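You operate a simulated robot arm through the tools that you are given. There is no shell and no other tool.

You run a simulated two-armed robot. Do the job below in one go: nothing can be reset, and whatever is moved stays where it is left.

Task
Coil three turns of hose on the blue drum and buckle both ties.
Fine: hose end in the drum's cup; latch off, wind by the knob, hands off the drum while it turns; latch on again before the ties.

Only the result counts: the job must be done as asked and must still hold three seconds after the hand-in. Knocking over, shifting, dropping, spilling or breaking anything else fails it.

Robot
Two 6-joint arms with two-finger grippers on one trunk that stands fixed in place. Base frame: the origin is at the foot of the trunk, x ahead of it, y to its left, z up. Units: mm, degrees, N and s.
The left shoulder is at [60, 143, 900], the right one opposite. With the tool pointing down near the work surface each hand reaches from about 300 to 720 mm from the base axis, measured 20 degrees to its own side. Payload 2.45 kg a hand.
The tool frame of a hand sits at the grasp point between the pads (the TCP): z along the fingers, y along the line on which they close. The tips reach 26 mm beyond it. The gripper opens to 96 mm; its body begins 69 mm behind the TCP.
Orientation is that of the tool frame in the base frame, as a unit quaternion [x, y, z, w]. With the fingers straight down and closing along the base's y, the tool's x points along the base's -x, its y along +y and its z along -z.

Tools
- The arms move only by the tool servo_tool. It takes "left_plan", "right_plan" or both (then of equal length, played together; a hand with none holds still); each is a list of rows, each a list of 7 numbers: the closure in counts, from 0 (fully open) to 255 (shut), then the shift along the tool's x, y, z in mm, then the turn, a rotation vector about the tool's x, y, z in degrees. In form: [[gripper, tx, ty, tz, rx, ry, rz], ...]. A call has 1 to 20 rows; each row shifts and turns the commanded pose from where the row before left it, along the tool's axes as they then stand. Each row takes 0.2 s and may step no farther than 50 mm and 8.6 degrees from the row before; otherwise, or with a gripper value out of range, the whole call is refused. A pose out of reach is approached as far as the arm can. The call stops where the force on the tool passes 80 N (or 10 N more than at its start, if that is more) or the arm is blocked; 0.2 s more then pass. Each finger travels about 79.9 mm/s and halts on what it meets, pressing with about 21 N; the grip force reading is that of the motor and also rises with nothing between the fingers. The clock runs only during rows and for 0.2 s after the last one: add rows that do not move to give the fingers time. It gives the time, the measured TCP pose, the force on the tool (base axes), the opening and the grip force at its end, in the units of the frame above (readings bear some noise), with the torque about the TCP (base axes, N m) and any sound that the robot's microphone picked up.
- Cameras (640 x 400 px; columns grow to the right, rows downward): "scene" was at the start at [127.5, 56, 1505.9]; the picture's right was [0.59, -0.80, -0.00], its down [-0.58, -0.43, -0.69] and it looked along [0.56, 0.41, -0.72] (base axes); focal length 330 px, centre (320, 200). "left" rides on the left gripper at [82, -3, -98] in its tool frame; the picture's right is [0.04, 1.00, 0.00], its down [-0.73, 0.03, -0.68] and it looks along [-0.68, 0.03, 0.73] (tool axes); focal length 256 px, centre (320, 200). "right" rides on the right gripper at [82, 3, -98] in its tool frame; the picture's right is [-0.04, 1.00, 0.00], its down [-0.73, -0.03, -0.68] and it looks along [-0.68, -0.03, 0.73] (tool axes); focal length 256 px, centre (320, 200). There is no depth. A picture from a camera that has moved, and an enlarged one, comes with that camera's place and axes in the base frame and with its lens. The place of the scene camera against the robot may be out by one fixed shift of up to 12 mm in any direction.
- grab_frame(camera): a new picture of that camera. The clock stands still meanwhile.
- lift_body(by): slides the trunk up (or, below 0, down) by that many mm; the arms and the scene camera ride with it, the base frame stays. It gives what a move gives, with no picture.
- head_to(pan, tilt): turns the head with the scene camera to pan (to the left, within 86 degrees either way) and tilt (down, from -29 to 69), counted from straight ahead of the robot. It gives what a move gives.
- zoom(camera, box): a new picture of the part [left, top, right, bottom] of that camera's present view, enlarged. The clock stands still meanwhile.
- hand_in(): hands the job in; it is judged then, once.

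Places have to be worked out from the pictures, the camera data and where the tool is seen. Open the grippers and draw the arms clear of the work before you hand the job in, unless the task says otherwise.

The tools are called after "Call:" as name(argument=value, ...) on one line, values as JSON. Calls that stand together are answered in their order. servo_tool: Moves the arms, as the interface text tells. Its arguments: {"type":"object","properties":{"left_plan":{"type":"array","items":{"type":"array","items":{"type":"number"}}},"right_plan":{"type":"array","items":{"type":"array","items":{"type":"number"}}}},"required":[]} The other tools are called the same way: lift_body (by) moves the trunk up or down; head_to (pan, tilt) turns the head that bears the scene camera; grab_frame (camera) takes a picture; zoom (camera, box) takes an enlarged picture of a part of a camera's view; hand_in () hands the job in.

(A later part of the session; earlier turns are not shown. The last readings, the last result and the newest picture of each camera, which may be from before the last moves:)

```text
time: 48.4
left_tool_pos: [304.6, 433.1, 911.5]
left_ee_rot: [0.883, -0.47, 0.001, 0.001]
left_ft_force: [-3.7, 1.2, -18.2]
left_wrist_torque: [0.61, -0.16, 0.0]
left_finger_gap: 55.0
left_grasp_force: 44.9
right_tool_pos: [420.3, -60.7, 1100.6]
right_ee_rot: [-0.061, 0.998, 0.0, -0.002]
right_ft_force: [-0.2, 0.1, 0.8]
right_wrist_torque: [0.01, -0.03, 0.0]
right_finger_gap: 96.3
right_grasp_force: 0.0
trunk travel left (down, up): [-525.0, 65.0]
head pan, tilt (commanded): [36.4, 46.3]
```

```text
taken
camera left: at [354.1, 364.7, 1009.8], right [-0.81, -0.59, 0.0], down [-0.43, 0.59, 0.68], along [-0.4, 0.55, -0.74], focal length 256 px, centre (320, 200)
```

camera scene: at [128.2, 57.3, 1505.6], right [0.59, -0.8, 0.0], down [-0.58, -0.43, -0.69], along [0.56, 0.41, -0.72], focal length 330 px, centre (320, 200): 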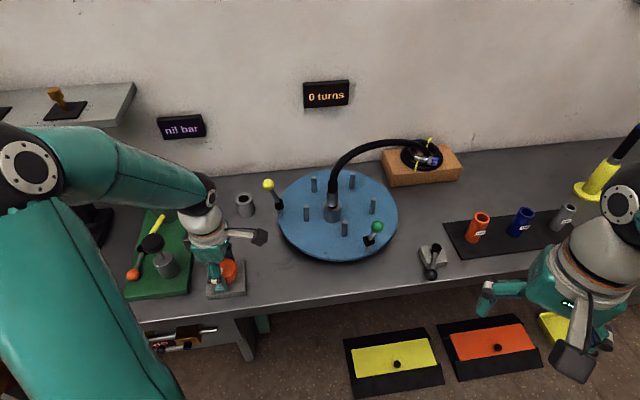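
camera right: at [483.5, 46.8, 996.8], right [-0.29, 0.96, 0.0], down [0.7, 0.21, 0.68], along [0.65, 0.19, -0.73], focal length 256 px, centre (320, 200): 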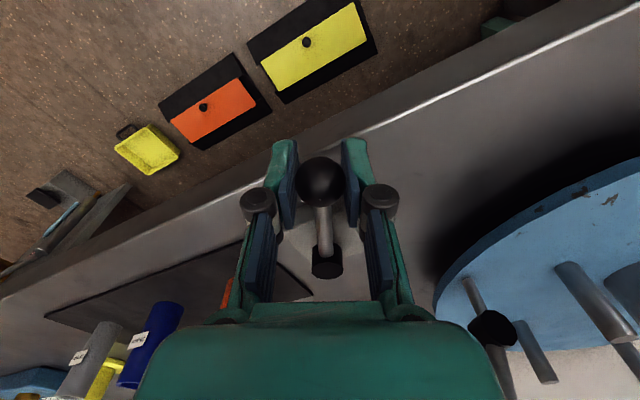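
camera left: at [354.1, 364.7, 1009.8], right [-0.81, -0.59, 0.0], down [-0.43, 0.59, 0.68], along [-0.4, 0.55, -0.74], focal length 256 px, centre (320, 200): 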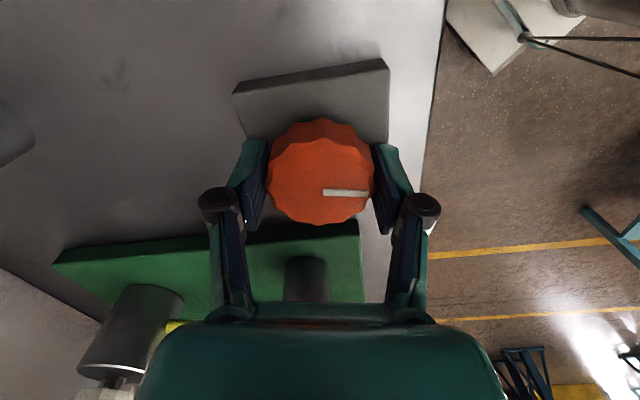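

A 12° clockwise turn of the knob rotated the drum about 36° clockwise, so the gearing is 3:1 and the latch is truly off. I check the display and hose before winding on.

Call:
zoom(camera="scene", box=[250, 70, 450, 270])

Call:
zoom(camera="scene", box=[300, 75, 350, 110])

```text
2.00 times, centred on (350, 170) of scene
camera zoom: at [128.2, 57.3, 1505.6], right [0.59, -0.8, 0.0], down [-0.58, -0.43, -0.69], along [0.56, 0.41, -0.72], focal length 660 px, centre (260, 260)
```

zoom: 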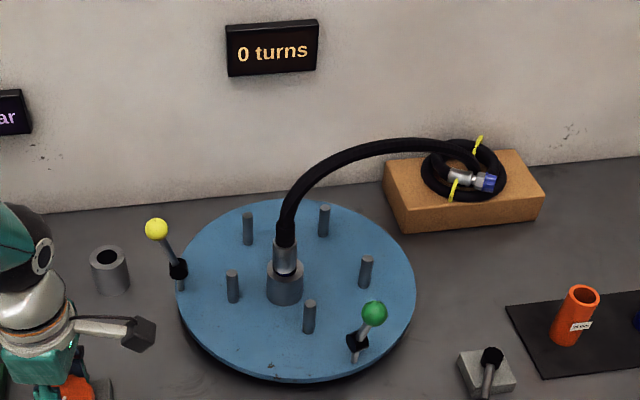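

```text
11.43 times, centred on (325, 92) of scene
camera zoom: at [128.2, 57.3, 1505.6], right [0.59, -0.8, 0.0], down [-0.58, -0.43, -0.69], along [0.56, 0.41, -0.72], focal length 3772 px, centre (263, 1429)
```

zoom: 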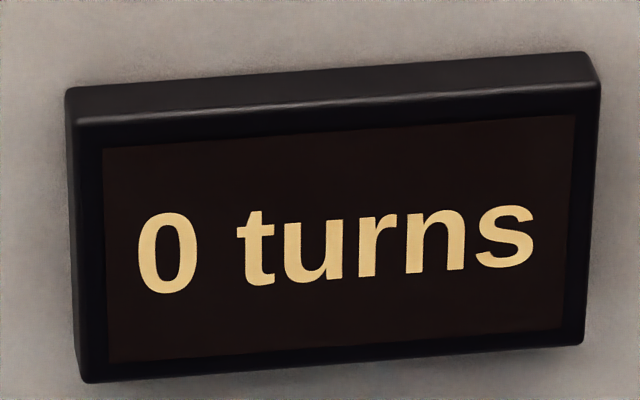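

The display still reads 0 (36° so far) and the hose end sits well. I wind on clockwise, 80° of knob.

Call:
servo_tool(left_plan=[[255, 0, 0, 0, 0, 0, 4], [255, 0, 0, 0, 0, 0, 4], [255, 0, 0, 0, 0, 0, 4], [255, 0, 0, 0, 0, 0, 4], [255, 0, 0, 0, 0, 0, 4], [255, 0, 0, 0, 0, 0, 4], [255, 0, 0, 0, 0, 0, 4], [255, 0, 0, 0, 0, 0, 4], [255, 0, 0, 0, 0, 0, 4], [255, 0, 0, 0, 0, 0, 4], [255, 0, 0, 0, 0, 0, 0]])

Call:
grab_frame(camera="scene")

Call:
grab_frame(camera="left")

```text
time: 50.8
left_tool_pos: [303.9, 430.8, 912.3]
left_ee_rot: [-0.668, 0.744, 0.0, 0.001]
left_ft_force: [-3.4, -0.6, -2.9]
left_wrist_torque: [-0.16, 0.11, 0.04]
left_finger_gap: 54.4
left_grasp_force: 45.4
right_tool_pos: [420.8, -61.9, 1099.8]
right_ee_rot: [-0.062, 0.998, 0.0, 0.0]
right_ft_force: [0.5, -0.1, -0.6]
right_wrist_torque: [-0.01, 0.01, 0.02]
right_finger_gap: 95.9
right_grasp_force: 0.1
trunk travel left (down, up): [-525.0, 65.0]
head pan, tilt (commanded): [36.4, 46.3]
```

```text
taken
camera scene: at [127.4, 56.2, 1505.9], right [0.59, -0.8, 0.0], down [-0.58, -0.43, -0.69], along [0.56, 0.41, -0.72], focal length 330 px, centre (320, 200)
```

scene: 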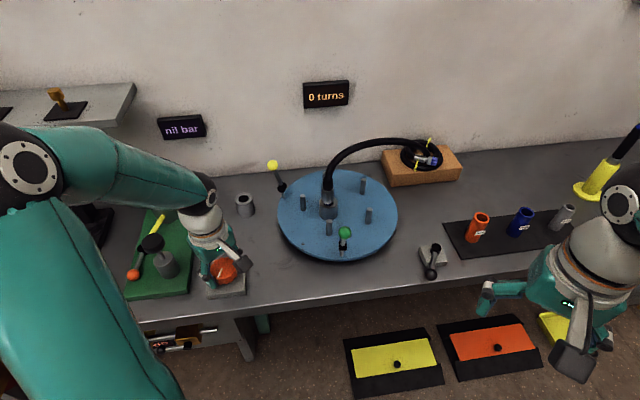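

```text
taken
camera left: at [300.2, 348.1, 1011.1], right [-1.0, 0.07, 0.0], down [0.05, 0.73, 0.68], along [0.05, 0.68, -0.73], focal length 256 px, centre (320, 200)
```

left: 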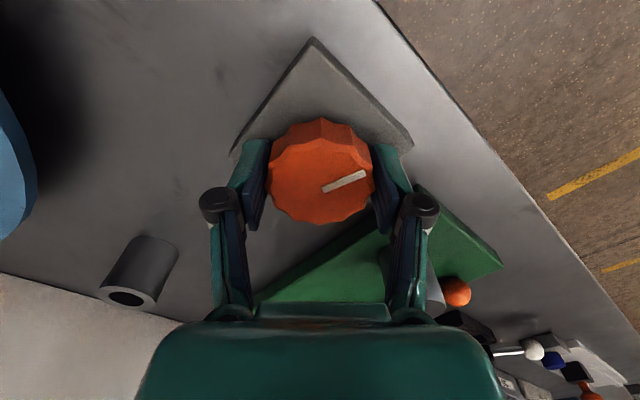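

The hand turned 40° but the knob's white mark moved only about 8–10°, so it slipped against some resistance. I test clockwise again in tiny steps and read the torque.

Call:
servo_tool(left_plan=[[255, 0, 0, 0, 0, 0, 2], [255, 0, 0, 0, 0, 0, 2], [255, 0, 0, 0, 0, 0, 2]])

Call:
zoom(camera="left", box=[210, 60, 430, 260])

Call:
zoom(camera="scene", box=[250, 70, 450, 270])

```text
time: 51.6
left_tool_pos: [304.2, 430.0, 910.4]
left_ee_rot: [-0.63, 0.777, -0.001, 0.0]
left_ft_force: [-6.8, -1.5, -0.7]
left_wrist_torque: [-0.22, 0.18, 1.35]
left_finger_gap: 54.7
left_grasp_force: 45.7
right_tool_pos: [419.0, -61.6, 1100.8]
right_ee_rot: [-0.061, 0.998, 0.0, 0.0]
right_ft_force: [0.5, -0.6, -0.4]
right_wrist_torque: [0.01, -0.02, 0.01]
right_finger_gap: 96.2
right_grasp_force: 0.1
trunk travel left (down, up): [-525.0, 65.0]
head pan, tilt (commanded): [36.4, 46.3]
```

```text
2.00 times, centred on (320, 160) of left
camera zoom: at [291.9, 348.6, 1011.2], right [-0.99, 0.17, 0.0], down [0.12, 0.73, 0.68], along [0.11, 0.67, -0.74], focal length 512 px, centre (320, 280)
```

zoom: 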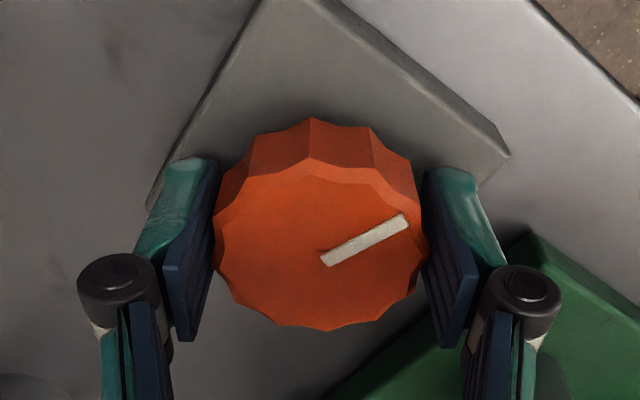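

```text
2.00 times, centred on (350, 170) of scene
camera zoom: at [126.8, 55.9, 1505.9], right [0.59, -0.8, 0.0], down [-0.58, -0.43, -0.69], along [0.56, 0.41, -0.72], focal length 660 px, centre (260, 260)
```

zoom: 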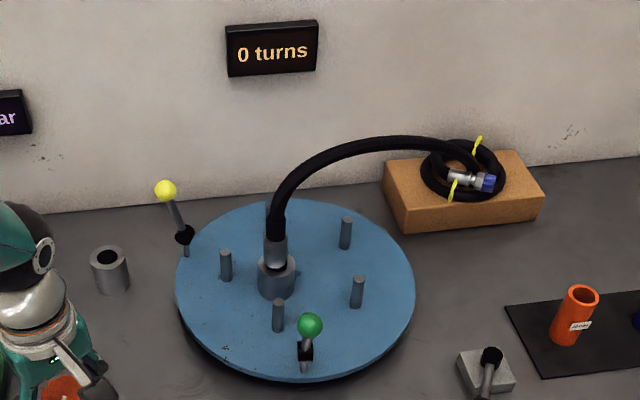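

The drum is stopped: 1.35 N·m at the knob with no motion, so there seems to be a stop in the clockwise direction. I try counter-clockwise.

Call:
servo_tool(left_plan=[[255, 0, 0, 0, 0, 0, -4], [255, 0, 0, 0, 0, 0, -4], [255, 0, 0, 0, 0, 0, -4], [255, 0, 0, 0, 0, 0, -4], [255, 0, 0, 0, 0, 0, -4], [255, 0, 0, 0, 0, 0, -4]])

Call:
zoom(camera="left", box=[210, 60, 430, 260])

Call:
zoom(camera="scene", box=[250, 70, 450, 270])

```text
time: 53.0
left_tool_pos: [304.3, 430.6, 912.6]
left_ee_rot: [0.777, -0.629, 0.002, -0.001]
left_ft_force: [-2.9, 1.3, 5.7]
left_wrist_torque: [0.38, 0.33, 0.01]
left_finger_gap: 54.2
left_grasp_force: 44.6
right_tool_pos: [418.7, -61.0, 1101.2]
right_ee_rot: [-0.062, 0.998, 0.0, 0.0]
right_ft_force: [-0.1, 0.1, -0.6]
right_wrist_torque: [-0.01, 0.0, -0.01]
right_finger_gap: 96.1
right_grasp_force: 0.1
trunk travel left (down, up): [-525.0, 65.0]
head pan, tilt (commanded): [36.4, 46.3]
```

```text
2.00 times, centred on (320, 160) of left
camera zoom: at [326.0, 350.4, 1011.2], right [-0.97, -0.25, 0.0], down [-0.19, 0.71, 0.68], along [-0.17, 0.66, -0.73], focal length 512 px, centre (320, 280)
```

zoom: 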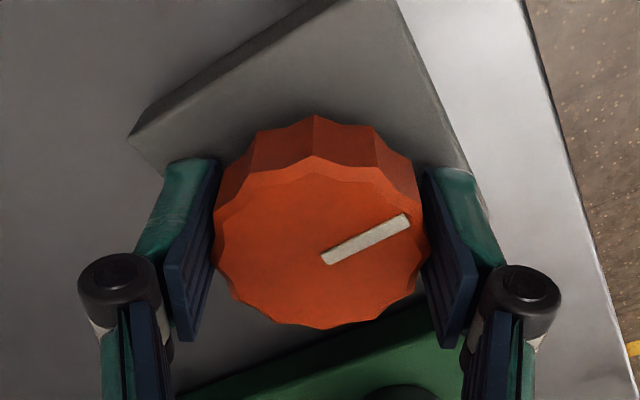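

```text
2.00 times, centred on (350, 170) of scene
camera zoom: at [127.1, 55.7, 1506.0], right [0.59, -0.8, 0.0], down [-0.58, -0.43, -0.69], along [0.56, 0.41, -0.72], focal length 660 px, centre (260, 260)
```

zoom: 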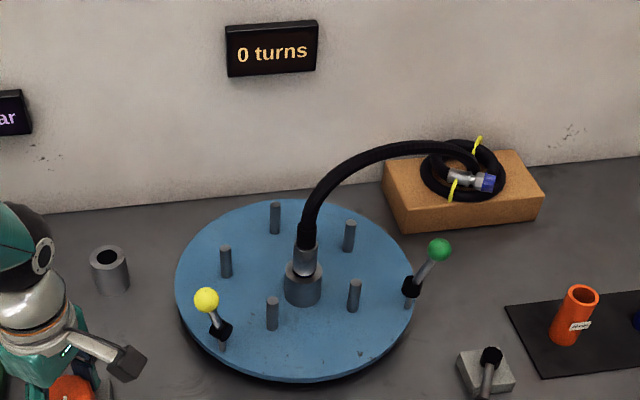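

Counter-clockwise the drum follows freely 3:1 with no slip, now slightly past its starting angle. I continue counter-clockwise to the end of this stroke.

Call:
servo_tool(left_plan=[[255, 0, 0, 0, 0, 0, -4], [255, 0, 0, 0, 0, 0, -4], [255, 0, 0, 0, 0, 0, -4], [255, 0, 0, 0, 0, 0, -4], [255, 0, 0, 0, 0, 0, -4], [255, 0, 0, 0, 0, 0, -4], [255, 0, 0, 0, 0, 0, -4], [255, 0, 0, 0, 0, 0, -4], [255, 0, 0, 0, 0, 0, -4], [255, 0, 0, 0, 0, 0, 0]])

Call:
zoom(camera="left", box=[210, 60, 430, 260])

Call:
zoom(camera="scene", box=[250, 70, 450, 270])

```text
time: 55.2
left_tool_pos: [304.2, 431.1, 912.3]
left_ee_rot: [0.934, -0.357, 0.002, 0.0]
left_ft_force: [3.5, 5.0, 6.4]
left_wrist_torque: [0.1, -0.58, -0.01]
left_finger_gap: 54.4
left_grasp_force: 45.7
right_tool_pos: [419.6, -59.9, 1099.8]
right_ee_rot: [-0.061, 0.998, -0.001, 0.0]
right_ft_force: [0.4, -0.2, 0.2]
right_wrist_torque: [0.02, -0.01, 0.02]
right_finger_gap: 95.8
right_grasp_force: 0.1
trunk travel left (down, up): [-525.0, 65.0]
head pan, tilt (commanded): [36.4, 46.3]
```

```text
2.00 times, centred on (320, 160) of left
camera zoom: at [369.0, 377.6, 1011.3], right [-0.64, -0.77, 0.0], down [-0.57, 0.47, 0.68], along [-0.52, 0.43, -0.74], focal length 512 px, centre (320, 280)
```

zoom: 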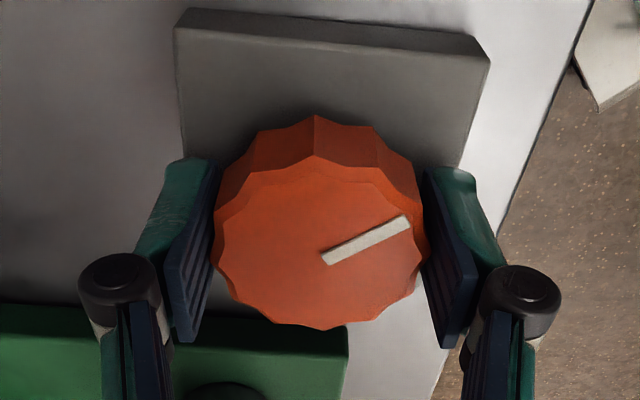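

```text
2.00 times, centred on (350, 170) of scene
camera zoom: at [127.8, 56.3, 1505.9], right [0.59, -0.8, 0.0], down [-0.58, -0.43, -0.69], along [0.56, 0.41, -0.72], focal length 660 px, centre (260, 260)
```

zoom: 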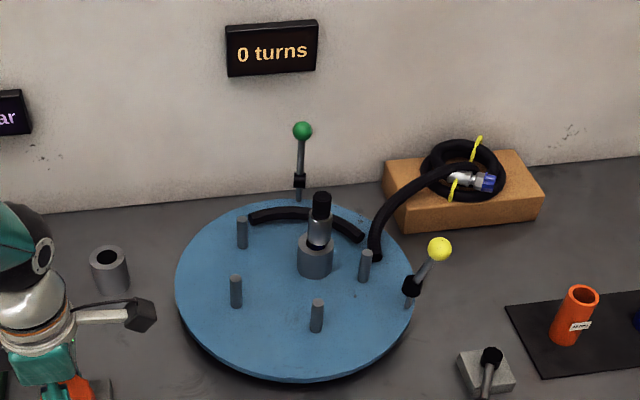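

Now the hose is being laid on the drum: counter-clockwise is the winding direction, and the drum is about +118°. I open, lift 30 mm, and swing the hand back for the next stroke.

Call:
servo_tool(left_plan=[[0, 0, 0, 0, 0, 0, 0], [0, 0, 0, 0, 0, 0, 0], [0, 0, 0, -15, 0, 0, 0], [0, 0, 0, -15, 0, 0, 0], [0, 0, 0, 0, 0, 0, 8.5], [0, 0, 0, 0, 0, 0, 8.5], [0, 0, 0, 0, 0, 0, 8.5], [0, 0, 0, 0, 0, 0, 8.5], [0, 0, 0, 0, 0, 0, 8.5], [0, 0, 0, 0, 0, 0, 8.5], [0, 0, 0, 0, 0, 0, 8.5], [0, 0, 0, 0, 0, 0, 8.5], [0, 0, 0, 0, 0, 0, 8.5], [0, 0, 0, 0, 0, 0, 8.5], [0, 0, 0, 0, 0, 0, 8.5], [0, 0, 0, 0, 0, 0, 8.5], [0, 0, 0, 0, 0, 0, 8.5], [0, 0, 0, 0, 0, 0, 8.5], [0, 0, 0, 0, 0, 0, 8.5], [0, 0, 0, 0, 0, 0, 8.5]])

Call:
grab_frame(camera="left")

Call:
grab_frame(camera="scene")

```text
time: 59.4
left_tool_pos: [303.9, 430.2, 942.4]
left_ee_rot: [-0.015, 1.0, -0.001, 0.0]
left_ft_force: [-0.2, 0.2, 0.5]
left_wrist_torque: [0.01, -0.02, -0.02]
left_finger_gap: 96.1
left_grasp_force: 0.0
right_tool_pos: [418.9, -60.3, 1100.1]
right_ee_rot: [-0.062, 0.998, 0.0, 0.0]
right_ft_force: [0.8, 0.3, 0.3]
right_wrist_torque: [0.02, 0.02, -0.02]
right_finger_gap: 95.8
right_grasp_force: 0.0
trunk travel left (down, up): [-525.0, 65.0]
head pan, tilt (commanded): [36.4, 46.3]
```

```text
taken
camera left: at [224.3, 423.6, 1040.3], right [-0.07, 1.0, 0.0], down [0.73, 0.05, 0.68], along [0.68, 0.05, -0.73], focal length 256 px, centre (320, 200)
```

left: 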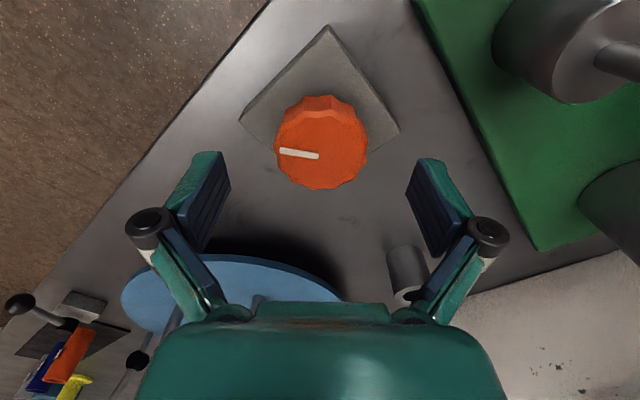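

```text
taken
camera scene: at [127.7, 56.1, 1505.9], right [0.59, -0.8, 0.0], down [-0.58, -0.43, -0.69], along [0.56, 0.41, -0.72], focal length 330 px, centre (320, 200)
```

scene: 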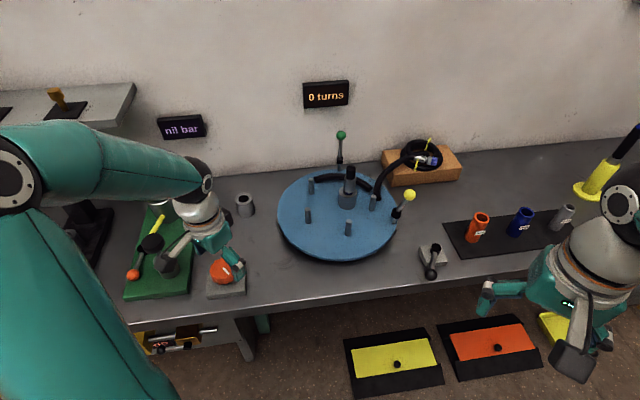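

The drum held its angle. I lower, close on the knob and begin the next counter-clockwise stroke.

Call:
servo_tool(left_plan=[[0, 0, 0, 15, 0, 0, 0], [0, 0, 0, 15, 0, 0, 0], [255, 0, 0, 0, 0, 0, 0], [255, 0, 0, 0, 0, 0, 0], [255, 0, 0, 0, 0, 0, 0], [255, 0, 0, 0, 0, 0, 0], [255, 0, 0, 0, 0, 0, -4], [255, 0, 0, 0, 0, 0, -4], [255, 0, 0, 0, 0, 0, -4], [255, 0, 0, 0, 0, 0, -4], [255, 0, 0, 0, 0, 0, -4], [255, 0, 0, 0, 0, 0, -4], [255, 0, 0, 0, 0, 0, -4], [255, 0, 0, 0, 0, 0, -4], [255, 0, 0, 0, 0, 0, -4], [255, 0, 0, 0, 0, 0, -4]])

Call:
zoom(camera="left", box=[210, 60, 430, 260])

Call:
zoom(camera="scene", box=[250, 70, 450, 270])

```text
time: 62.8
left_tool_pos: [303.9, 431.3, 912.6]
left_ee_rot: [-0.359, 0.933, -0.001, 0.001]
left_ft_force: [-0.1, 9.8, 4.8]
left_wrist_torque: [0.57, 0.03, 0.04]
left_finger_gap: 54.6
left_grasp_force: 44.9
right_tool_pos: [419.8, -60.3, 1100.4]
right_ee_rot: [-0.062, 0.998, 0.0, 0.0]
right_ft_force: [0.2, 0.5, -0.1]
right_wrist_torque: [0.06, -0.02, -0.01]
right_finger_gap: 95.9
right_grasp_force: 0.0
trunk travel left (down, up): [-525.0, 65.0]
head pan, tilt (commanded): [36.4, 46.3]
```

```text
2.00 times, centred on (320, 160) of left
camera zoom: at [247.3, 373.0, 1010.5], right [-0.7, 0.71, 0.0], down [0.52, 0.51, 0.68], along [0.49, 0.47, -0.73], focal length 512 px, centre (320, 280)
```

zoom: 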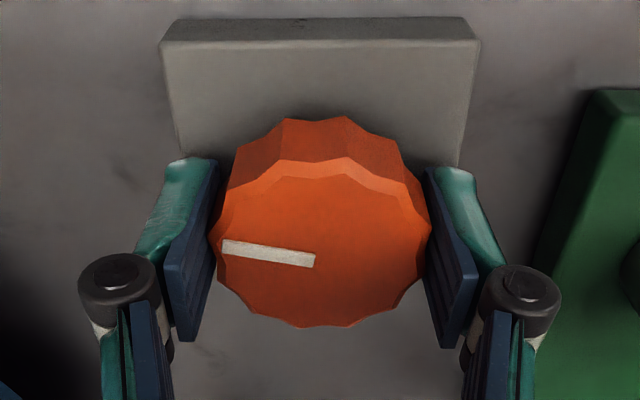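

```text
2.00 times, centred on (350, 170) of scene
camera zoom: at [127.3, 57.0, 1505.9], right [0.59, -0.8, 0.0], down [-0.58, -0.43, -0.69], along [0.56, 0.41, -0.72], focal length 660 px, centre (260, 260)
```

zoom: 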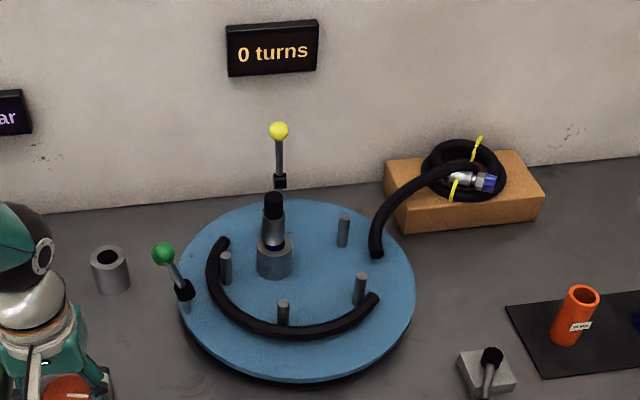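

The coil is being laid around the pegs, at about 238° of drum. I continue this stroke another 95°.

Call:
servo_tool(left_plan=[[255, 0, 0, 0, 0, 0, -5], [255, 0, 0, 0, 0, 0, -5], [255, 0, 0, 0, 0, 0, -5], [255, 0, 0, 0, 0, 0, -5], [255, 0, 0, 0, 0, 0, -5], [255, 0, 0, 0, 0, 0, -5], [255, 0, 0, 0, 0, 0, -5], [255, 0, 0, 0, 0, 0, -5], [255, 0, 0, 0, 0, 0, -5], [255, 0, 0, 0, 0, 0, -5], [255, 0, 0, 0, 0, 0, -5], [255, 0, 0, 0, 0, 0, -5], [255, 0, 0, 0, 0, 0, -5], [255, 0, 0, 0, 0, 0, -5], [255, 0, 0, 0, 0, 0, -5], [255, 0, 0, 0, 0, 0, -5], [255, 0, 0, 0, 0, 0, -5], [255, 0, 0, 0, 0, 0, -5], [255, 0, 0, 0, 0, 0, -5], [255, 0, 0, 0, 0, 0, 0]])

Call:
zoom(camera="left", box=[210, 60, 430, 260])

Call:
zoom(camera="scene", box=[250, 70, 450, 270])

```text
time: 67.0
left_tool_pos: [303.8, 431.2, 911.8]
left_ee_rot: [0.931, -0.366, 0.001, 0.001]
left_ft_force: [-1.6, 1.7, -2.3]
left_wrist_torque: [-0.35, -0.17, 0.03]
left_finger_gap: 54.4
left_grasp_force: 45.4
right_tool_pos: [419.6, -60.5, 1099.7]
right_ee_rot: [-0.061, 0.998, 0.0, 0.0]
right_ft_force: [-0.5, 0.0, 1.1]
right_wrist_torque: [0.0, 0.0, 0.01]
right_finger_gap: 96.2
right_grasp_force: 0.0
trunk travel left (down, up): [-525.0, 65.0]
head pan, tilt (commanded): [36.4, 46.3]
```

```text
2.00 times, centred on (320, 160) of left
camera zoom: at [367.9, 376.9, 1010.9], right [-0.65, -0.76, 0.0], down [-0.56, 0.48, 0.68], along [-0.51, 0.44, -0.74], focal length 512 px, centre (320, 280)
```

zoom: 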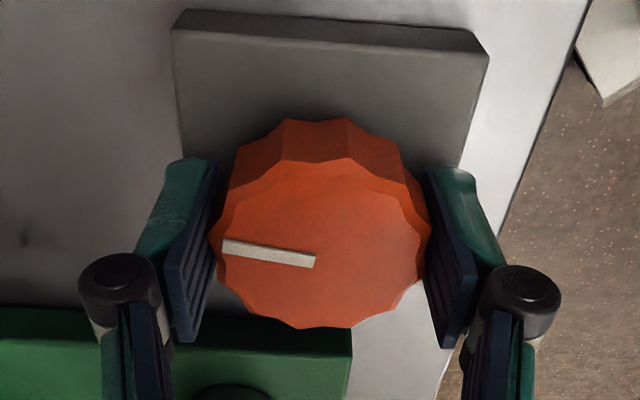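

```text
2.00 times, centred on (350, 170) of scene
camera zoom: at [127.6, 56.6, 1505.9], right [0.59, -0.8, 0.0], down [-0.58, -0.43, -0.69], along [0.56, 0.41, -0.72], focal length 660 px, centre (260, 260)
```

zoom: 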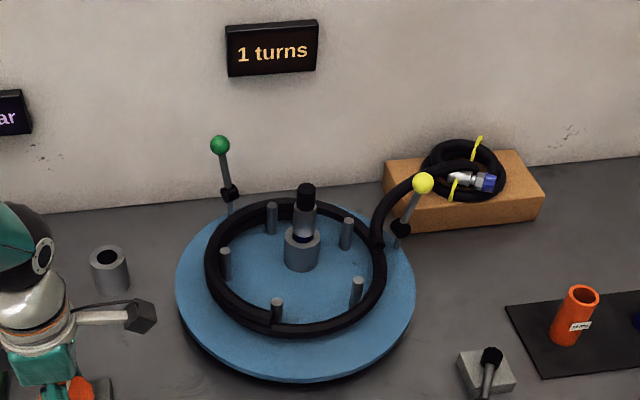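

The display reads 1 turn (drum about 525°). Next stroke: open, lift, swing back.

Call:
servo_tool(left_plan=[[0, 0, 0, 0, 0, 0, 0], [0, 0, 0, 0, 0, 0, 0], [0, 0, 0, -15, 0, 0, 0], [0, 0, 0, -15, 0, 0, 0], [0, 0, 0, 0, 0, 0, 8.5], [0, 0, 0, 0, 0, 0, 8.5], [0, 0, 0, 0, 0, 0, 8.5], [0, 0, 0, 0, 0, 0, 8.5], [0, 0, 0, 0, 0, 0, 8.5], [0, 0, 0, 0, 0, 0, 8.5], [0, 0, 0, 0, 0, 0, 8.5], [0, 0, 0, 0, 0, 0, 8.5], [0, 0, 0, 0, 0, 0, 8.5], [0, 0, 0, 0, 0, 0, 8.5], [0, 0, 0, 0, 0, 0, 8.5], [0, 0, 0, 0, 0, 0, 8.5], [0, 0, 0, 0, 0, 0, 8.5], [0, 0, 0, 0, 0, 0, 8.5], [0, 0, 0, 0, 0, 0, 8.5], [0, 0, 0, 0, 0, 0, 8.5]])

Call:
servo_tool(left_plan=[[0, 0, 0, 15, 0, 0, 0], [0, 0, 0, 15, 0, 0, 0], [255, 0, 0, 0, 0, 0, 0], [255, 0, 0, 0, 0, 0, 0], [255, 0, 0, 0, 0, 0, 0], [255, 0, 0, 0, 0, 0, 0], [255, 0, 0, 0, 0, 0, -4], [255, 0, 0, 0, 0, 0, -4], [255, 0, 0, 0, 0, 0, -5], [255, 0, 0, 0, 0, 0, -5], [255, 0, 0, 0, 0, 0, -5], [255, 0, 0, 0, 0, 0, -5], [255, 0, 0, 0, 0, 0, -5], [255, 0, 0, 0, 0, 0, -5], [255, 0, 0, 0, 0, 0, -5]])

Call:
zoom(camera="left", box=[210, 60, 430, 260])

Call:
zoom(camera="scene", box=[250, 70, 450, 270])

```text
time: 71.2
left_tool_pos: [303.7, 431.4, 941.3]
left_ee_rot: [-0.008, 1.0, -0.001, 0.0]
left_ft_force: [-0.3, 0.2, -0.4]
left_wrist_torque: [-0.01, -0.01, 0.0]
left_finger_gap: 95.9
left_grasp_force: 0.1
right_tool_pos: [418.9, -60.9, 1099.2]
right_ee_rot: [-0.062, 0.998, 0.0, 0.0]
right_ft_force: [-0.2, -0.5, 1.0]
right_wrist_torque: [-0.03, 0.04, -0.02]
right_finger_gap: 95.9
right_grasp_force: 0.1
trunk travel left (down, up): [-525.0, 65.0]
head pan, tilt (commanded): [36.4, 46.3]
```

```text
time: 74.4
left_tool_pos: [303.0, 430.4, 912.7]
left_ee_rot: [-0.376, 0.927, -0.001, 0.001]
left_ft_force: [-1.9, 10.1, 20.7]
left_wrist_torque: [-0.39, 0.6, 0.04]
left_finger_gap: 54.9
left_grasp_force: 45.4
right_tool_pos: [419.0, -59.8, 1101.4]
right_ee_rot: [-0.061, 0.998, 0.0, 0.0]
right_ft_force: [-0.2, 0.0, -0.3]
right_wrist_torque: [-0.01, -0.03, 0.01]
right_finger_gap: 96.0
right_grasp_force: 0.0
trunk travel left (down, up): [-525.0, 65.0]
head pan, tilt (commanded): [36.4, 46.3]
```

```text
2.00 times, centred on (320, 160) of left
camera zoom: at [249.0, 370.5, 1011.2], right [-0.72, 0.69, 0.0], down [0.5, 0.53, 0.68], along [0.47, 0.49, -0.73], focal length 512 px, centre (320, 280)
```

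zoom: 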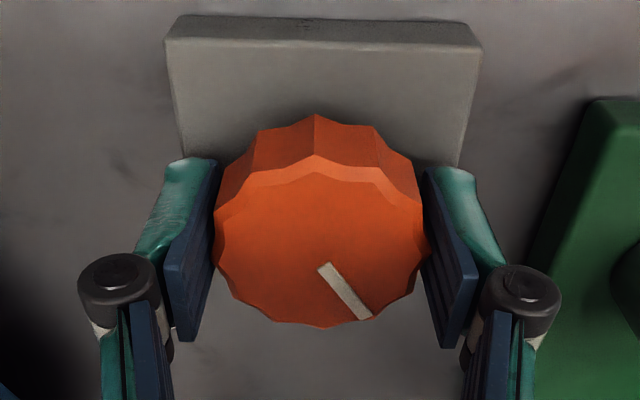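

```text
2.00 times, centred on (350, 170) of scene
camera zoom: at [126.3, 56.0, 1506.2], right [0.59, -0.8, 0.0], down [-0.58, -0.43, -0.69], along [0.56, 0.41, -0.72], focal length 660 px, centre (260, 260)
```

zoom: 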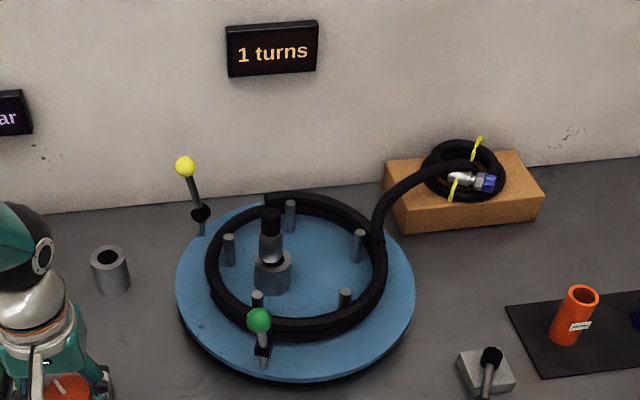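

Still no slip; drum about 650°. I continue this stroke 95°.

Call:
servo_tool(left_plan=[[255, 0, 0, 0, 0, 0, -5], [255, 0, 0, 0, 0, 0, -5], [255, 0, 0, 0, 0, 0, -5], [255, 0, 0, 0, 0, 0, -5], [255, 0, 0, 0, 0, 0, -5], [255, 0, 0, 0, 0, 0, -5], [255, 0, 0, 0, 0, 0, -5], [255, 0, 0, 0, 0, 0, -5], [255, 0, 0, 0, 0, 0, -5], [255, 0, 0, 0, 0, 0, -5], [255, 0, 0, 0, 0, 0, -5], [255, 0, 0, 0, 0, 0, -5], [255, 0, 0, 0, 0, 0, -5], [255, 0, 0, 0, 0, 0, -5], [255, 0, 0, 0, 0, 0, -5], [255, 0, 0, 0, 0, 0, -5], [255, 0, 0, 0, 0, 0, -5], [255, 0, 0, 0, 0, 0, -5], [255, 0, 0, 0, 0, 0, -5], [255, 0, 0, 0, 0, 0, 0]])

Call:
zoom(camera="left", box=[210, 60, 430, 260])

Call:
zoom(camera="scene", box=[250, 70, 450, 270])

```text
time: 78.6
left_tool_pos: [304.6, 431.1, 912.2]
left_ee_rot: [0.937, -0.349, 0.001, 0.0]
left_ft_force: [7.8, 5.5, 13.3]
left_wrist_torque: [-0.24, -0.57, 0.01]
left_finger_gap: 54.4
left_grasp_force: 44.5
right_tool_pos: [419.6, -61.1, 1099.5]
right_ee_rot: [-0.062, 0.998, -0.001, 0.0]
right_ft_force: [-0.4, 0.1, 0.1]
right_wrist_torque: [-0.01, 0.0, 0.0]
right_finger_gap: 95.9
right_grasp_force: 0.2
trunk travel left (down, up): [-525.0, 65.0]
head pan, tilt (commanded): [36.4, 46.3]
```

```text
2.00 times, centred on (320, 160) of left
camera zoom: at [370.0, 378.7, 1011.1], right [-0.62, -0.78, 0.0], down [-0.58, 0.46, 0.68], along [-0.53, 0.42, -0.74], focal length 512 px, centre (320, 280)
```

zoom: 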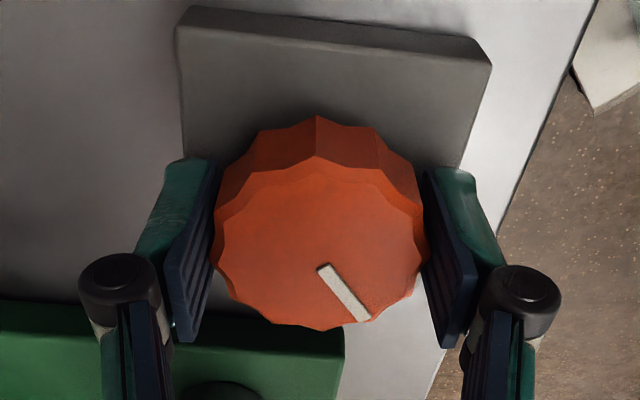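

```text
2.00 times, centred on (350, 170) of scene
camera zoom: at [128.1, 56.0, 1505.9], right [0.59, -0.8, 0.0], down [-0.58, -0.43, -0.69], along [0.56, 0.41, -0.72], focal length 660 px, centre (260, 260)
```

zoom: 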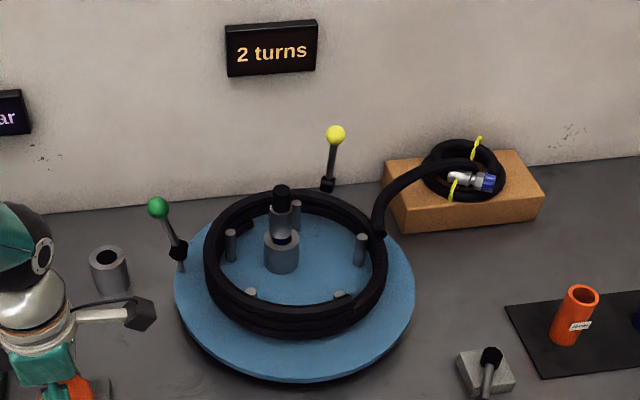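

2 turns shown (drum about 925–938°). One more regrip; I need roughly 50° more of knob. I open, lift, swing back 76°, lower and close.

Call:
servo_tool(left_plan=[[0, 0, 0, 0, 0, 0, 0], [0, 0, 0, 0, 0, 0, 0], [0, 0, 0, -15, 0, 0, 0], [0, 0, 0, -15, 0, 0, 0], [0, 0, 0, 0, 0, 0, 8.5], [0, 0, 0, 0, 0, 0, 8.5], [0, 0, 0, 0, 0, 0, 8.5], [0, 0, 0, 0, 0, 0, 8.5], [0, 0, 0, 0, 0, 0, 8.5], [0, 0, 0, 0, 0, 0, 8.5], [0, 0, 0, 0, 0, 0, 8.5], [0, 0, 0, 0, 0, 0, 8.5], [0, 0, 0, 0, 0, 0, 8.5], [0, 0, 0, 15, 0, 0, 0], [0, 0, 0, 15, 0, 0, 0], [255, 0, 0, 0, 0, 0, 0], [255, 0, 0, 0, 0, 0, 0], [255, 0, 0, 0, 0, 0, 0], [255, 0, 0, 0, 0, 0, 0]])

Call:
servo_tool(left_plan=[[255, 0, 0, 0, 0, 0, -4], [255, 0, 0, 0, 0, 0, -4], [255, 0, 0, 0, 0, 0, -4], [255, 0, 0, 0, 0, 0, -4], [255, 0, 0, 0, 0, 0, -4], [255, 0, 0, 0, 0, 0, -4], [255, 0, 0, 0, 0, 0, -4], [255, 0, 0, 0, 0, 0, -4], [255, 0, 0, 0, 0, 0, -4], [255, 0, 0, 0, 0, 0, -4], [255, 0, 0, 0, 0, 0, -2], [255, 0, 0, 0, 0, 0, 0]])

Call:
zoom(camera="left", box=[210, 60, 430, 260])

Call:
zoom(camera="scene", box=[250, 70, 450, 270])

```text
time: 82.6
left_tool_pos: [304.6, 431.5, 912.3]
left_ee_rot: [-0.518, 0.855, 0.0, 0.001]
left_ft_force: [-1.1, 0.8, 0.6]
left_wrist_torque: [0.23, 0.06, -0.01]
left_finger_gap: 55.2
left_grasp_force: 44.6
right_tool_pos: [418.6, -59.0, 1100.9]
right_ee_rot: [-0.062, 0.998, 0.001, 0.0]
right_ft_force: [-0.4, -0.7, -0.1]
right_wrist_torque: [-0.01, 0.03, -0.02]
right_finger_gap: 96.2
right_grasp_force: 0.0
trunk travel left (down, up): [-525.0, 65.0]
head pan, tilt (commanded): [36.4, 46.3]
```

```text
time: 85.2
left_tool_pos: [303.6, 430.6, 911.9]
left_ee_rot: [0.791, -0.611, 0.001, 0.0]
left_ft_force: [0.2, 1.9, 5.6]
left_wrist_torque: [0.28, -0.09, 0.02]
left_finger_gap: 55.0
left_grasp_force: 45.2
right_tool_pos: [418.7, -60.0, 1100.7]
right_ee_rot: [-0.061, 0.998, 0.001, 0.001]
right_ft_force: [0.0, 0.1, 0.4]
right_wrist_torque: [-0.03, 0.02, 0.02]
right_finger_gap: 96.0
right_grasp_force: 0.0
trunk travel left (down, up): [-525.0, 65.0]
head pan, tilt (commanded): [36.4, 46.3]
```

```text
2.00 times, centred on (320, 160) of left
camera zoom: at [329.4, 351.7, 1010.8], right [-0.96, -0.29, 0.0], down [-0.21, 0.7, 0.68], along [-0.19, 0.65, -0.74], focal length 512 px, centre (320, 280)
```

zoom: 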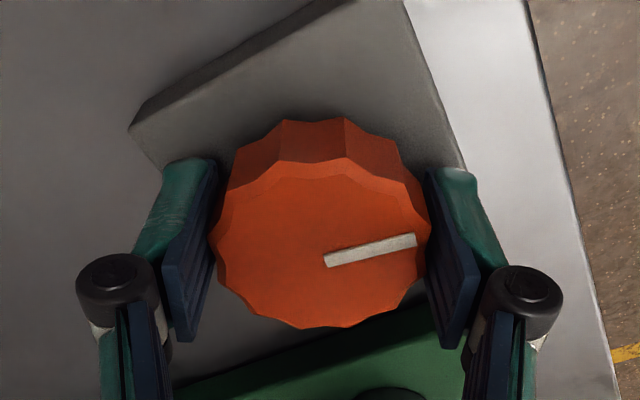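

```text
2.00 times, centred on (350, 170) of scene
camera zoom: at [127.6, 55.9, 1505.9], right [0.59, -0.8, 0.0], down [-0.58, -0.43, -0.69], along [0.56, 0.41, -0.72], focal length 660 px, centre (260, 260)
```

zoom: 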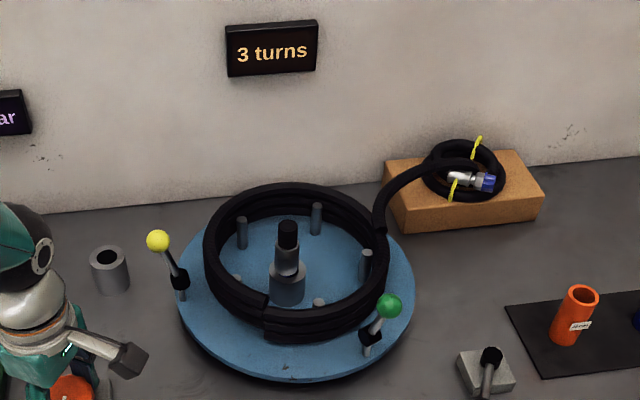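

The display shows 3 turns, but the ties are about 25–30° short of their starting angle. I wind on about 10° more of knob so it is three full turns by either count.

Call:
servo_tool(left_plan=[[255, 0, 0, 0, 0, 0, -2.5], [255, 0, 0, 0, 0, 0, -2.5], [255, 0, 0, 0, 0, 0, -2.5], [255, 0, 0, 0, 0, 0, -2.5], [255, 0, 0, 0, 0, 0, 0]])

Call:
zoom(camera="left", box=[210, 60, 430, 260])

Call:
zoom(camera="scene", box=[220, 70, 460, 270])

```text
time: 86.4
left_tool_pos: [303.5, 430.8, 912.2]
left_ee_rot: [0.841, -0.541, 0.001, 0.0]
left_ft_force: [2.7, 3.8, 2.4]
left_wrist_torque: [-0.22, -0.14, 0.03]
left_finger_gap: 55.1
left_grasp_force: 45.1
right_tool_pos: [419.4, -59.8, 1100.4]
right_ee_rot: [-0.061, 0.998, -0.001, 0.0]
right_ft_force: [0.0, 0.3, 1.0]
right_wrist_torque: [0.01, 0.0, -0.01]
right_finger_gap: 95.8
right_grasp_force: 0.0
trunk travel left (down, up): [-525.0, 65.0]
head pan, tilt (commanded): [36.4, 46.3]
```

```text
2.00 times, centred on (320, 160) of left
camera zoom: at [342.7, 357.0, 1010.8], right [-0.89, -0.45, 0.0], down [-0.33, 0.66, 0.68], along [-0.31, 0.6, -0.74], focal length 512 px, centre (320, 280)
```

zoom: 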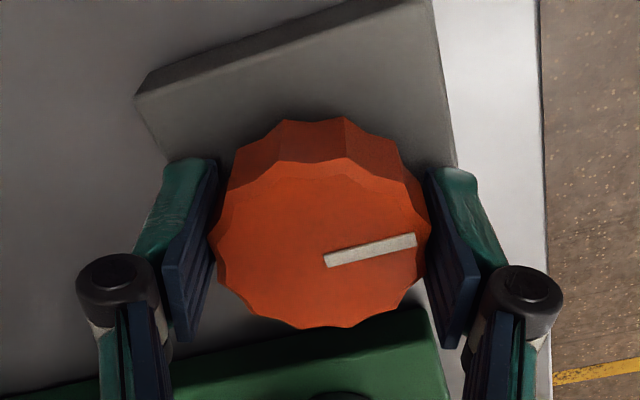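

```text
2.00 times, centred on (340, 170) of scene
camera zoom: at [128.0, 56.5, 1505.8], right [0.59, -0.8, 0.0], down [-0.58, -0.43, -0.69], along [0.56, 0.41, -0.72], focal length 660 px, centre (280, 260)
```

zoom: 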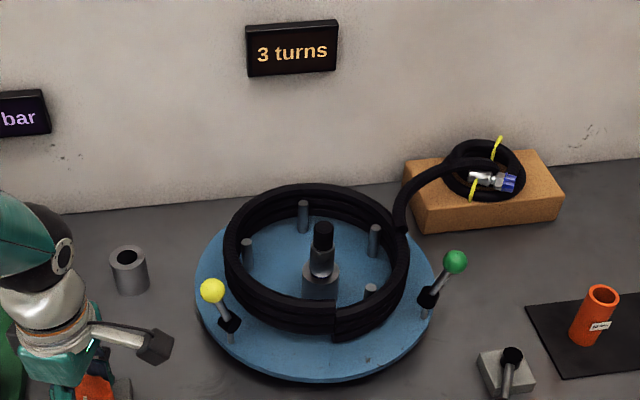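

The ties are back at their starting angles and the display reads 3 turns: exactly three turns. I release the knob and lift the left hand.

Call:
servo_tool(left_plan=[[0, 0, 0, 0, 0, 0, 0], [0, 0, 0, 0, 0, 0, 0], [0, 0, 0, 0, 0, 0, 0], [0, 0, 0, -20, 0, 0, 0], [0, 0, 0, -40, 0, 0, 0], [0, 0, 0, -40, 0, 0, 0], [0, 0, 0, 0, 0, 0, 0]], right_plan=[[0, 0, 0, 0, 0, 0, 0], [0, 0, 0, 0, 0, 0, 0], [0, 0, 0, 0, 0, 0, 0], [0, 0, 0, 0, 0, 0, 0], [0, 0, 0, 0, 0, 0, 0], [0, 0, 0, 0, 0, 0, 0], [0, 0, 0, 0, 0, 0, 0]])

Call:
grab_frame(camera="scene")

Call:
grab_frame(camera="right")

```text
time: 88.0
left_tool_pos: [301.5, 432.5, 1013.1]
left_ee_rot: [0.841, -0.541, 0.002, -0.001]
left_ft_force: [-0.3, 0.0, -0.6]
left_wrist_torque: [0.0, 0.0, 0.01]
left_finger_gap: 96.1
left_grasp_force: 0.1
right_tool_pos: [421.2, -60.7, 1101.2]
right_ee_rot: [-0.061, 0.998, 0.0, 0.001]
right_ft_force: [0.5, -0.8, -0.1]
right_wrist_torque: [-0.02, 0.04, 0.0]
right_finger_gap: 96.1
right_grasp_force: 0.1
trunk travel left (down, up): [-525.0, 65.0]
head pan, tilt (commanded): [36.4, 46.3]
```

```text
taken
camera scene: at [128.1, 56.3, 1505.8], right [0.59, -0.8, 0.0], down [-0.58, -0.43, -0.69], along [0.56, 0.41, -0.72], focal length 330 px, centre (320, 200)
```

scene: 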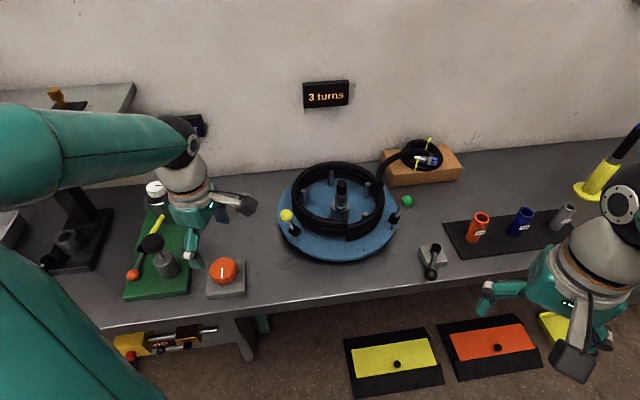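

```text
taken
camera right: at [339.2, -67.9, 1198.6], right [-0.08, 1.0, 0.0], down [0.73, 0.06, 0.68], along [0.68, 0.06, -0.73], focal length 256 px, centre (320, 200)
```

right: 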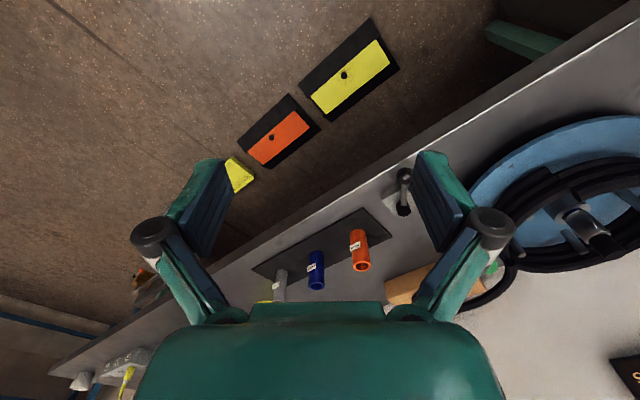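

The drum holds at 3 turns. I bring the right hand back over the latch ball by the reverse path and check.

Call:
servo_tool(right_plan=[[0, -30.6, 24.5, 20, 0, 0, 0], [0, -30.6, 24.5, 20, 0, 0, 0], [0, -30.6, 24.5, 20, 0, 0, 0], [0, -30.6, 24.5, 20, 0, 0, 0], [0, -30.6, 24.5, 20, 0, 0, 0], [0, 0, 0, 30, 0, 0, 0], [0, 0, 0, 0, 0, 0, 0]])

Call:
grab_frame(camera="right")

```text
time: 89.6
left_tool_pos: [302.3, 434.2, 1011.8]
left_ee_rot: [0.841, -0.541, 0.002, -0.001]
left_ft_force: [0.4, -0.1, -0.5]
left_wrist_torque: [0.02, 0.01, 0.0]
left_finger_gap: 95.8
left_grasp_force: 0.1
right_tool_pos: [558.4, 79.4, 971.3]
right_ee_rot: [-0.061, 0.998, 0.0, 0.0]
right_ft_force: [-0.4, 0.2, 0.0]
right_wrist_torque: [-0.02, -0.02, 0.02]
right_finger_gap: 95.9
right_grasp_force: 0.0
trunk travel left (down, up): [-525.0, 65.0]
head pan, tilt (commanded): [36.4, 46.3]
```

```text
taken
camera right: at [477.1, 72.8, 1069.8], right [-0.08, 1.0, 0.0], down [0.73, 0.06, 0.68], along [0.68, 0.06, -0.73], focal length 256 px, centre (320, 200)
```

right: 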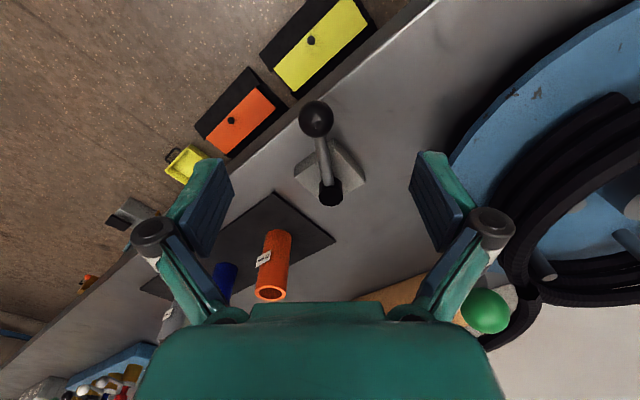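

The ball is in place and the route down is the one used before. I descend 72 mm and close on the ball.

Call:
servo_tool(right_plan=[[0, 0, 0, 24, 0, 0, 0], [0, 0, 0, 24, 0, 0, 0], [0, 0, 0, 24, 0, 0, 0], [0, 0, 0, 0, 0, 0, 0], [255, 0, 0, 0, 0, 0, 0], [255, 0, 0, 0, 0, 0, 0], [255, 0, 0, 0, 0, 0, 0], [255, 0, 0, 0, 0, 0, 0], [255, 0, 0, 0, 0, 0, 0]])

Call:
grab_frame(camera="right")

```text
time: 91.6
left_tool_pos: [303.6, 432.1, 1011.9]
left_ee_rot: [0.841, -0.541, 0.0, -0.001]
left_ft_force: [0.0, -0.2, 0.4]
left_wrist_torque: [-0.03, -0.04, 0.0]
left_finger_gap: 95.9
left_grasp_force: 0.0
right_tool_pos: [558.2, 77.4, 899.8]
right_ee_rot: [-0.06, 0.998, 0.0, 0.0]
right_ft_force: [0.9, -13.6, 1.1]
right_wrist_torque: [-0.14, 0.1, -0.14]
right_finger_gap: 23.6
right_grasp_force: 44.8
trunk travel left (down, up): [-525.0, 65.0]
head pan, tilt (commanded): [36.4, 46.3]
```

```text
taken
camera right: at [476.1, 70.2, 997.6], right [-0.08, 1.0, 0.0], down [0.73, 0.06, 0.68], along [0.68, 0.05, -0.74], focal length 256 px, centre (320, 200)
```

right: 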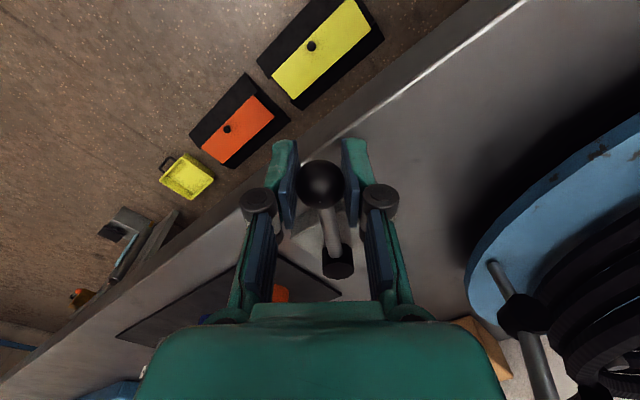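

Gripped again. I swing the lever back counter-clockwise in steps, starting with 12°.

Call:
servo_tool(right_plan=[[255, -0.58, -4.7, 0, 0, 0, -4], [255, -0.58, -4.7, 0, 0, 0, -4], [255, -0.58, -4.7, 0, 0, 0, -4], [255, 0, 0, 0, 0, 0, 0]])

```text
time: 92.6
left_tool_pos: [301.9, 433.5, 1012.4]
left_ee_rot: [0.841, -0.541, 0.001, -0.001]
left_ft_force: [1.5, 0.6, 0.5]
left_wrist_torque: [0.01, 0.02, 0.01]
left_finger_gap: 96.1
left_grasp_force: 0.0
right_tool_pos: [560.9, 66.8, 899.7]
right_ee_rot: [-0.167, 0.986, -0.001, 0.0]
right_ft_force: [-8.2, 0.2, -1.9]
right_wrist_torque: [0.15, -0.21, 0.24]
right_finger_gap: 23.6
right_grasp_force: 45.0
trunk travel left (down, up): [-525.0, 65.0]
head pan, tilt (commanded): [36.4, 46.3]
```

It moves freely, with a small radial push, so I ease outward and continue.

Call:
servo_tool(right_plan=[[255, 0.7, -4.7, 0, 0, 0, -4], [255, -0.3, -4.7, 0, 0, 0, -4], [255, -0.3, -4.7, 0, 0, 0, -4], [255, -0.3, -4.7, 0, 0, 0, -4], [255, 0, 0, 0, 0, 0, 0]])

```text
time: 93.8
left_tool_pos: [302.9, 434.1, 1012.2]
left_ee_rot: [0.841, -0.541, 0.001, 0.0]
left_ft_force: [-0.1, -0.7, 0.1]
left_wrist_torque: [-0.02, 0.03, 0.02]
left_finger_gap: 96.2
left_grasp_force: 0.2
right_tool_pos: [570.9, 50.1, 899.9]
right_ee_rot: [-0.3, 0.954, 0.001, 0.001]
right_ft_force: [3.1, 0.1, 2.2]
right_wrist_torque: [0.0, -0.05, -0.13]
right_finger_gap: 23.8
right_grasp_force: 45.2
trunk travel left (down, up): [-525.0, 65.0]
head pan, tilt (commanded): [36.4, 46.3]
```

Force is low at 3 N. I continue another 16°.

Call:
servo_tool(right_plan=[[255, -0.4, -4.7, 0, 0, 0, -4], [255, -0.3, -4.7, 0, 0, 0, -4], [255, -0.2, -4.7, 0, 0, 0, -4], [255, -0.2, -4.7, 0, 0, 0, -4], [255, 0, 0, 0, 0, 0, 0]])

```text
time: 95.0
left_tool_pos: [302.7, 433.0, 1011.5]
left_ee_rot: [0.841, -0.541, 0.001, 0.0]
left_ft_force: [0.7, 1.1, 0.5]
left_wrist_torque: [0.02, 0.01, 0.03]
left_finger_gap: 96.0
left_grasp_force: 0.0
right_tool_pos: [583.4, 36.0, 898.8]
right_ee_rot: [-0.431, 0.902, -0.001, 0.001]
right_ft_force: [6.1, 5.6, 6.4]
right_wrist_torque: [0.12, -0.08, -0.12]
right_finger_gap: 23.7
right_grasp_force: 44.7
trunk travel left (down, up): [-525.0, 65.0]
head pan, tilt (commanded): [36.4, 46.3]
```

The radius needs slightly shortening. I continue towards the original end, expected around (602, 30).

Call:
servo_tool(right_plan=[[255, -1.2, -4.7, 0, 0, 0, -4], [255, -0.8, -4.7, 0, 0, 0, -4], [255, -0.5, -4.7, 0, 0, 0, -4], [255, 0, 0, 0, 0, 0, 0]])

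Call:
grab_frame(camera="right")

```text
time: 96.0
left_tool_pos: [302.7, 432.9, 1011.1]
left_ee_rot: [0.841, -0.541, 0.002, 0.0]
left_ft_force: [-0.2, -0.6, -0.5]
left_wrist_torque: [-0.02, 0.03, 0.03]
left_finger_gap: 95.8
left_grasp_force: 0.1
right_tool_pos: [595.9, 30.3, 899.0]
right_ee_rot: [-0.522, 0.853, 0.0, -0.001]
right_ft_force: [4.6, 1.9, 9.2]
right_wrist_torque: [-0.33, 0.13, -0.2]
right_finger_gap: 23.8
right_grasp_force: 45.0
trunk travel left (down, up): [-525.0, 65.0]
head pan, tilt (commanded): [36.4, 46.3]
```

```text
taken
camera right: at [556.3, -41.7, 997.4], right [-0.87, 0.49, 0.0], down [0.36, 0.64, 0.68], along [0.33, 0.59, -0.73], focal length 256 px, centre (320, 200)
```

right: 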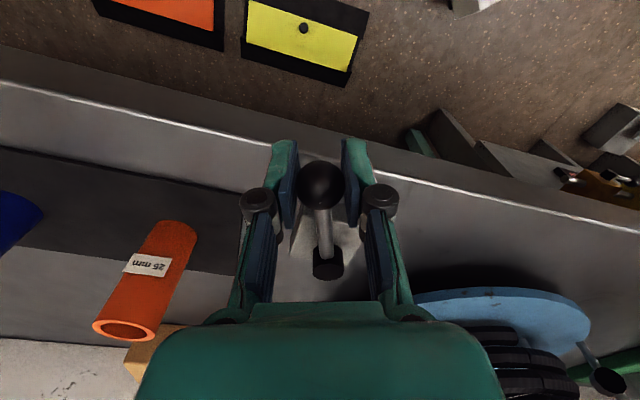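

Close to the original end now. I continue in smaller steps until I feel the stop.

Call:
servo_tool(right_plan=[[255, -0.8, -3.5, 0, 0, 0, -3], [255, -0.3, -3.5, 0, 0, 0, -3], [255, 0, 0, 0, 0, 0, 0]])

```text
time: 96.8
left_tool_pos: [301.2, 433.1, 1011.9]
left_ee_rot: [0.841, -0.541, 0.001, 0.0]
left_ft_force: [-0.1, 0.6, 0.0]
left_wrist_torque: [0.02, 0.03, -0.01]
left_finger_gap: 96.1
left_grasp_force: 0.1
right_tool_pos: [600.2, 27.4, 899.7]
right_ee_rot: [-0.567, 0.824, 0.001, -0.001]
right_ft_force: [-1.4, -1.6, 8.7]
right_wrist_torque: [0.0, 0.1, -0.12]
right_finger_gap: 24.0
right_grasp_force: 44.8
trunk travel left (down, up): [-525.0, 65.0]
head pan, tilt (commanded): [36.4, 46.3]
```

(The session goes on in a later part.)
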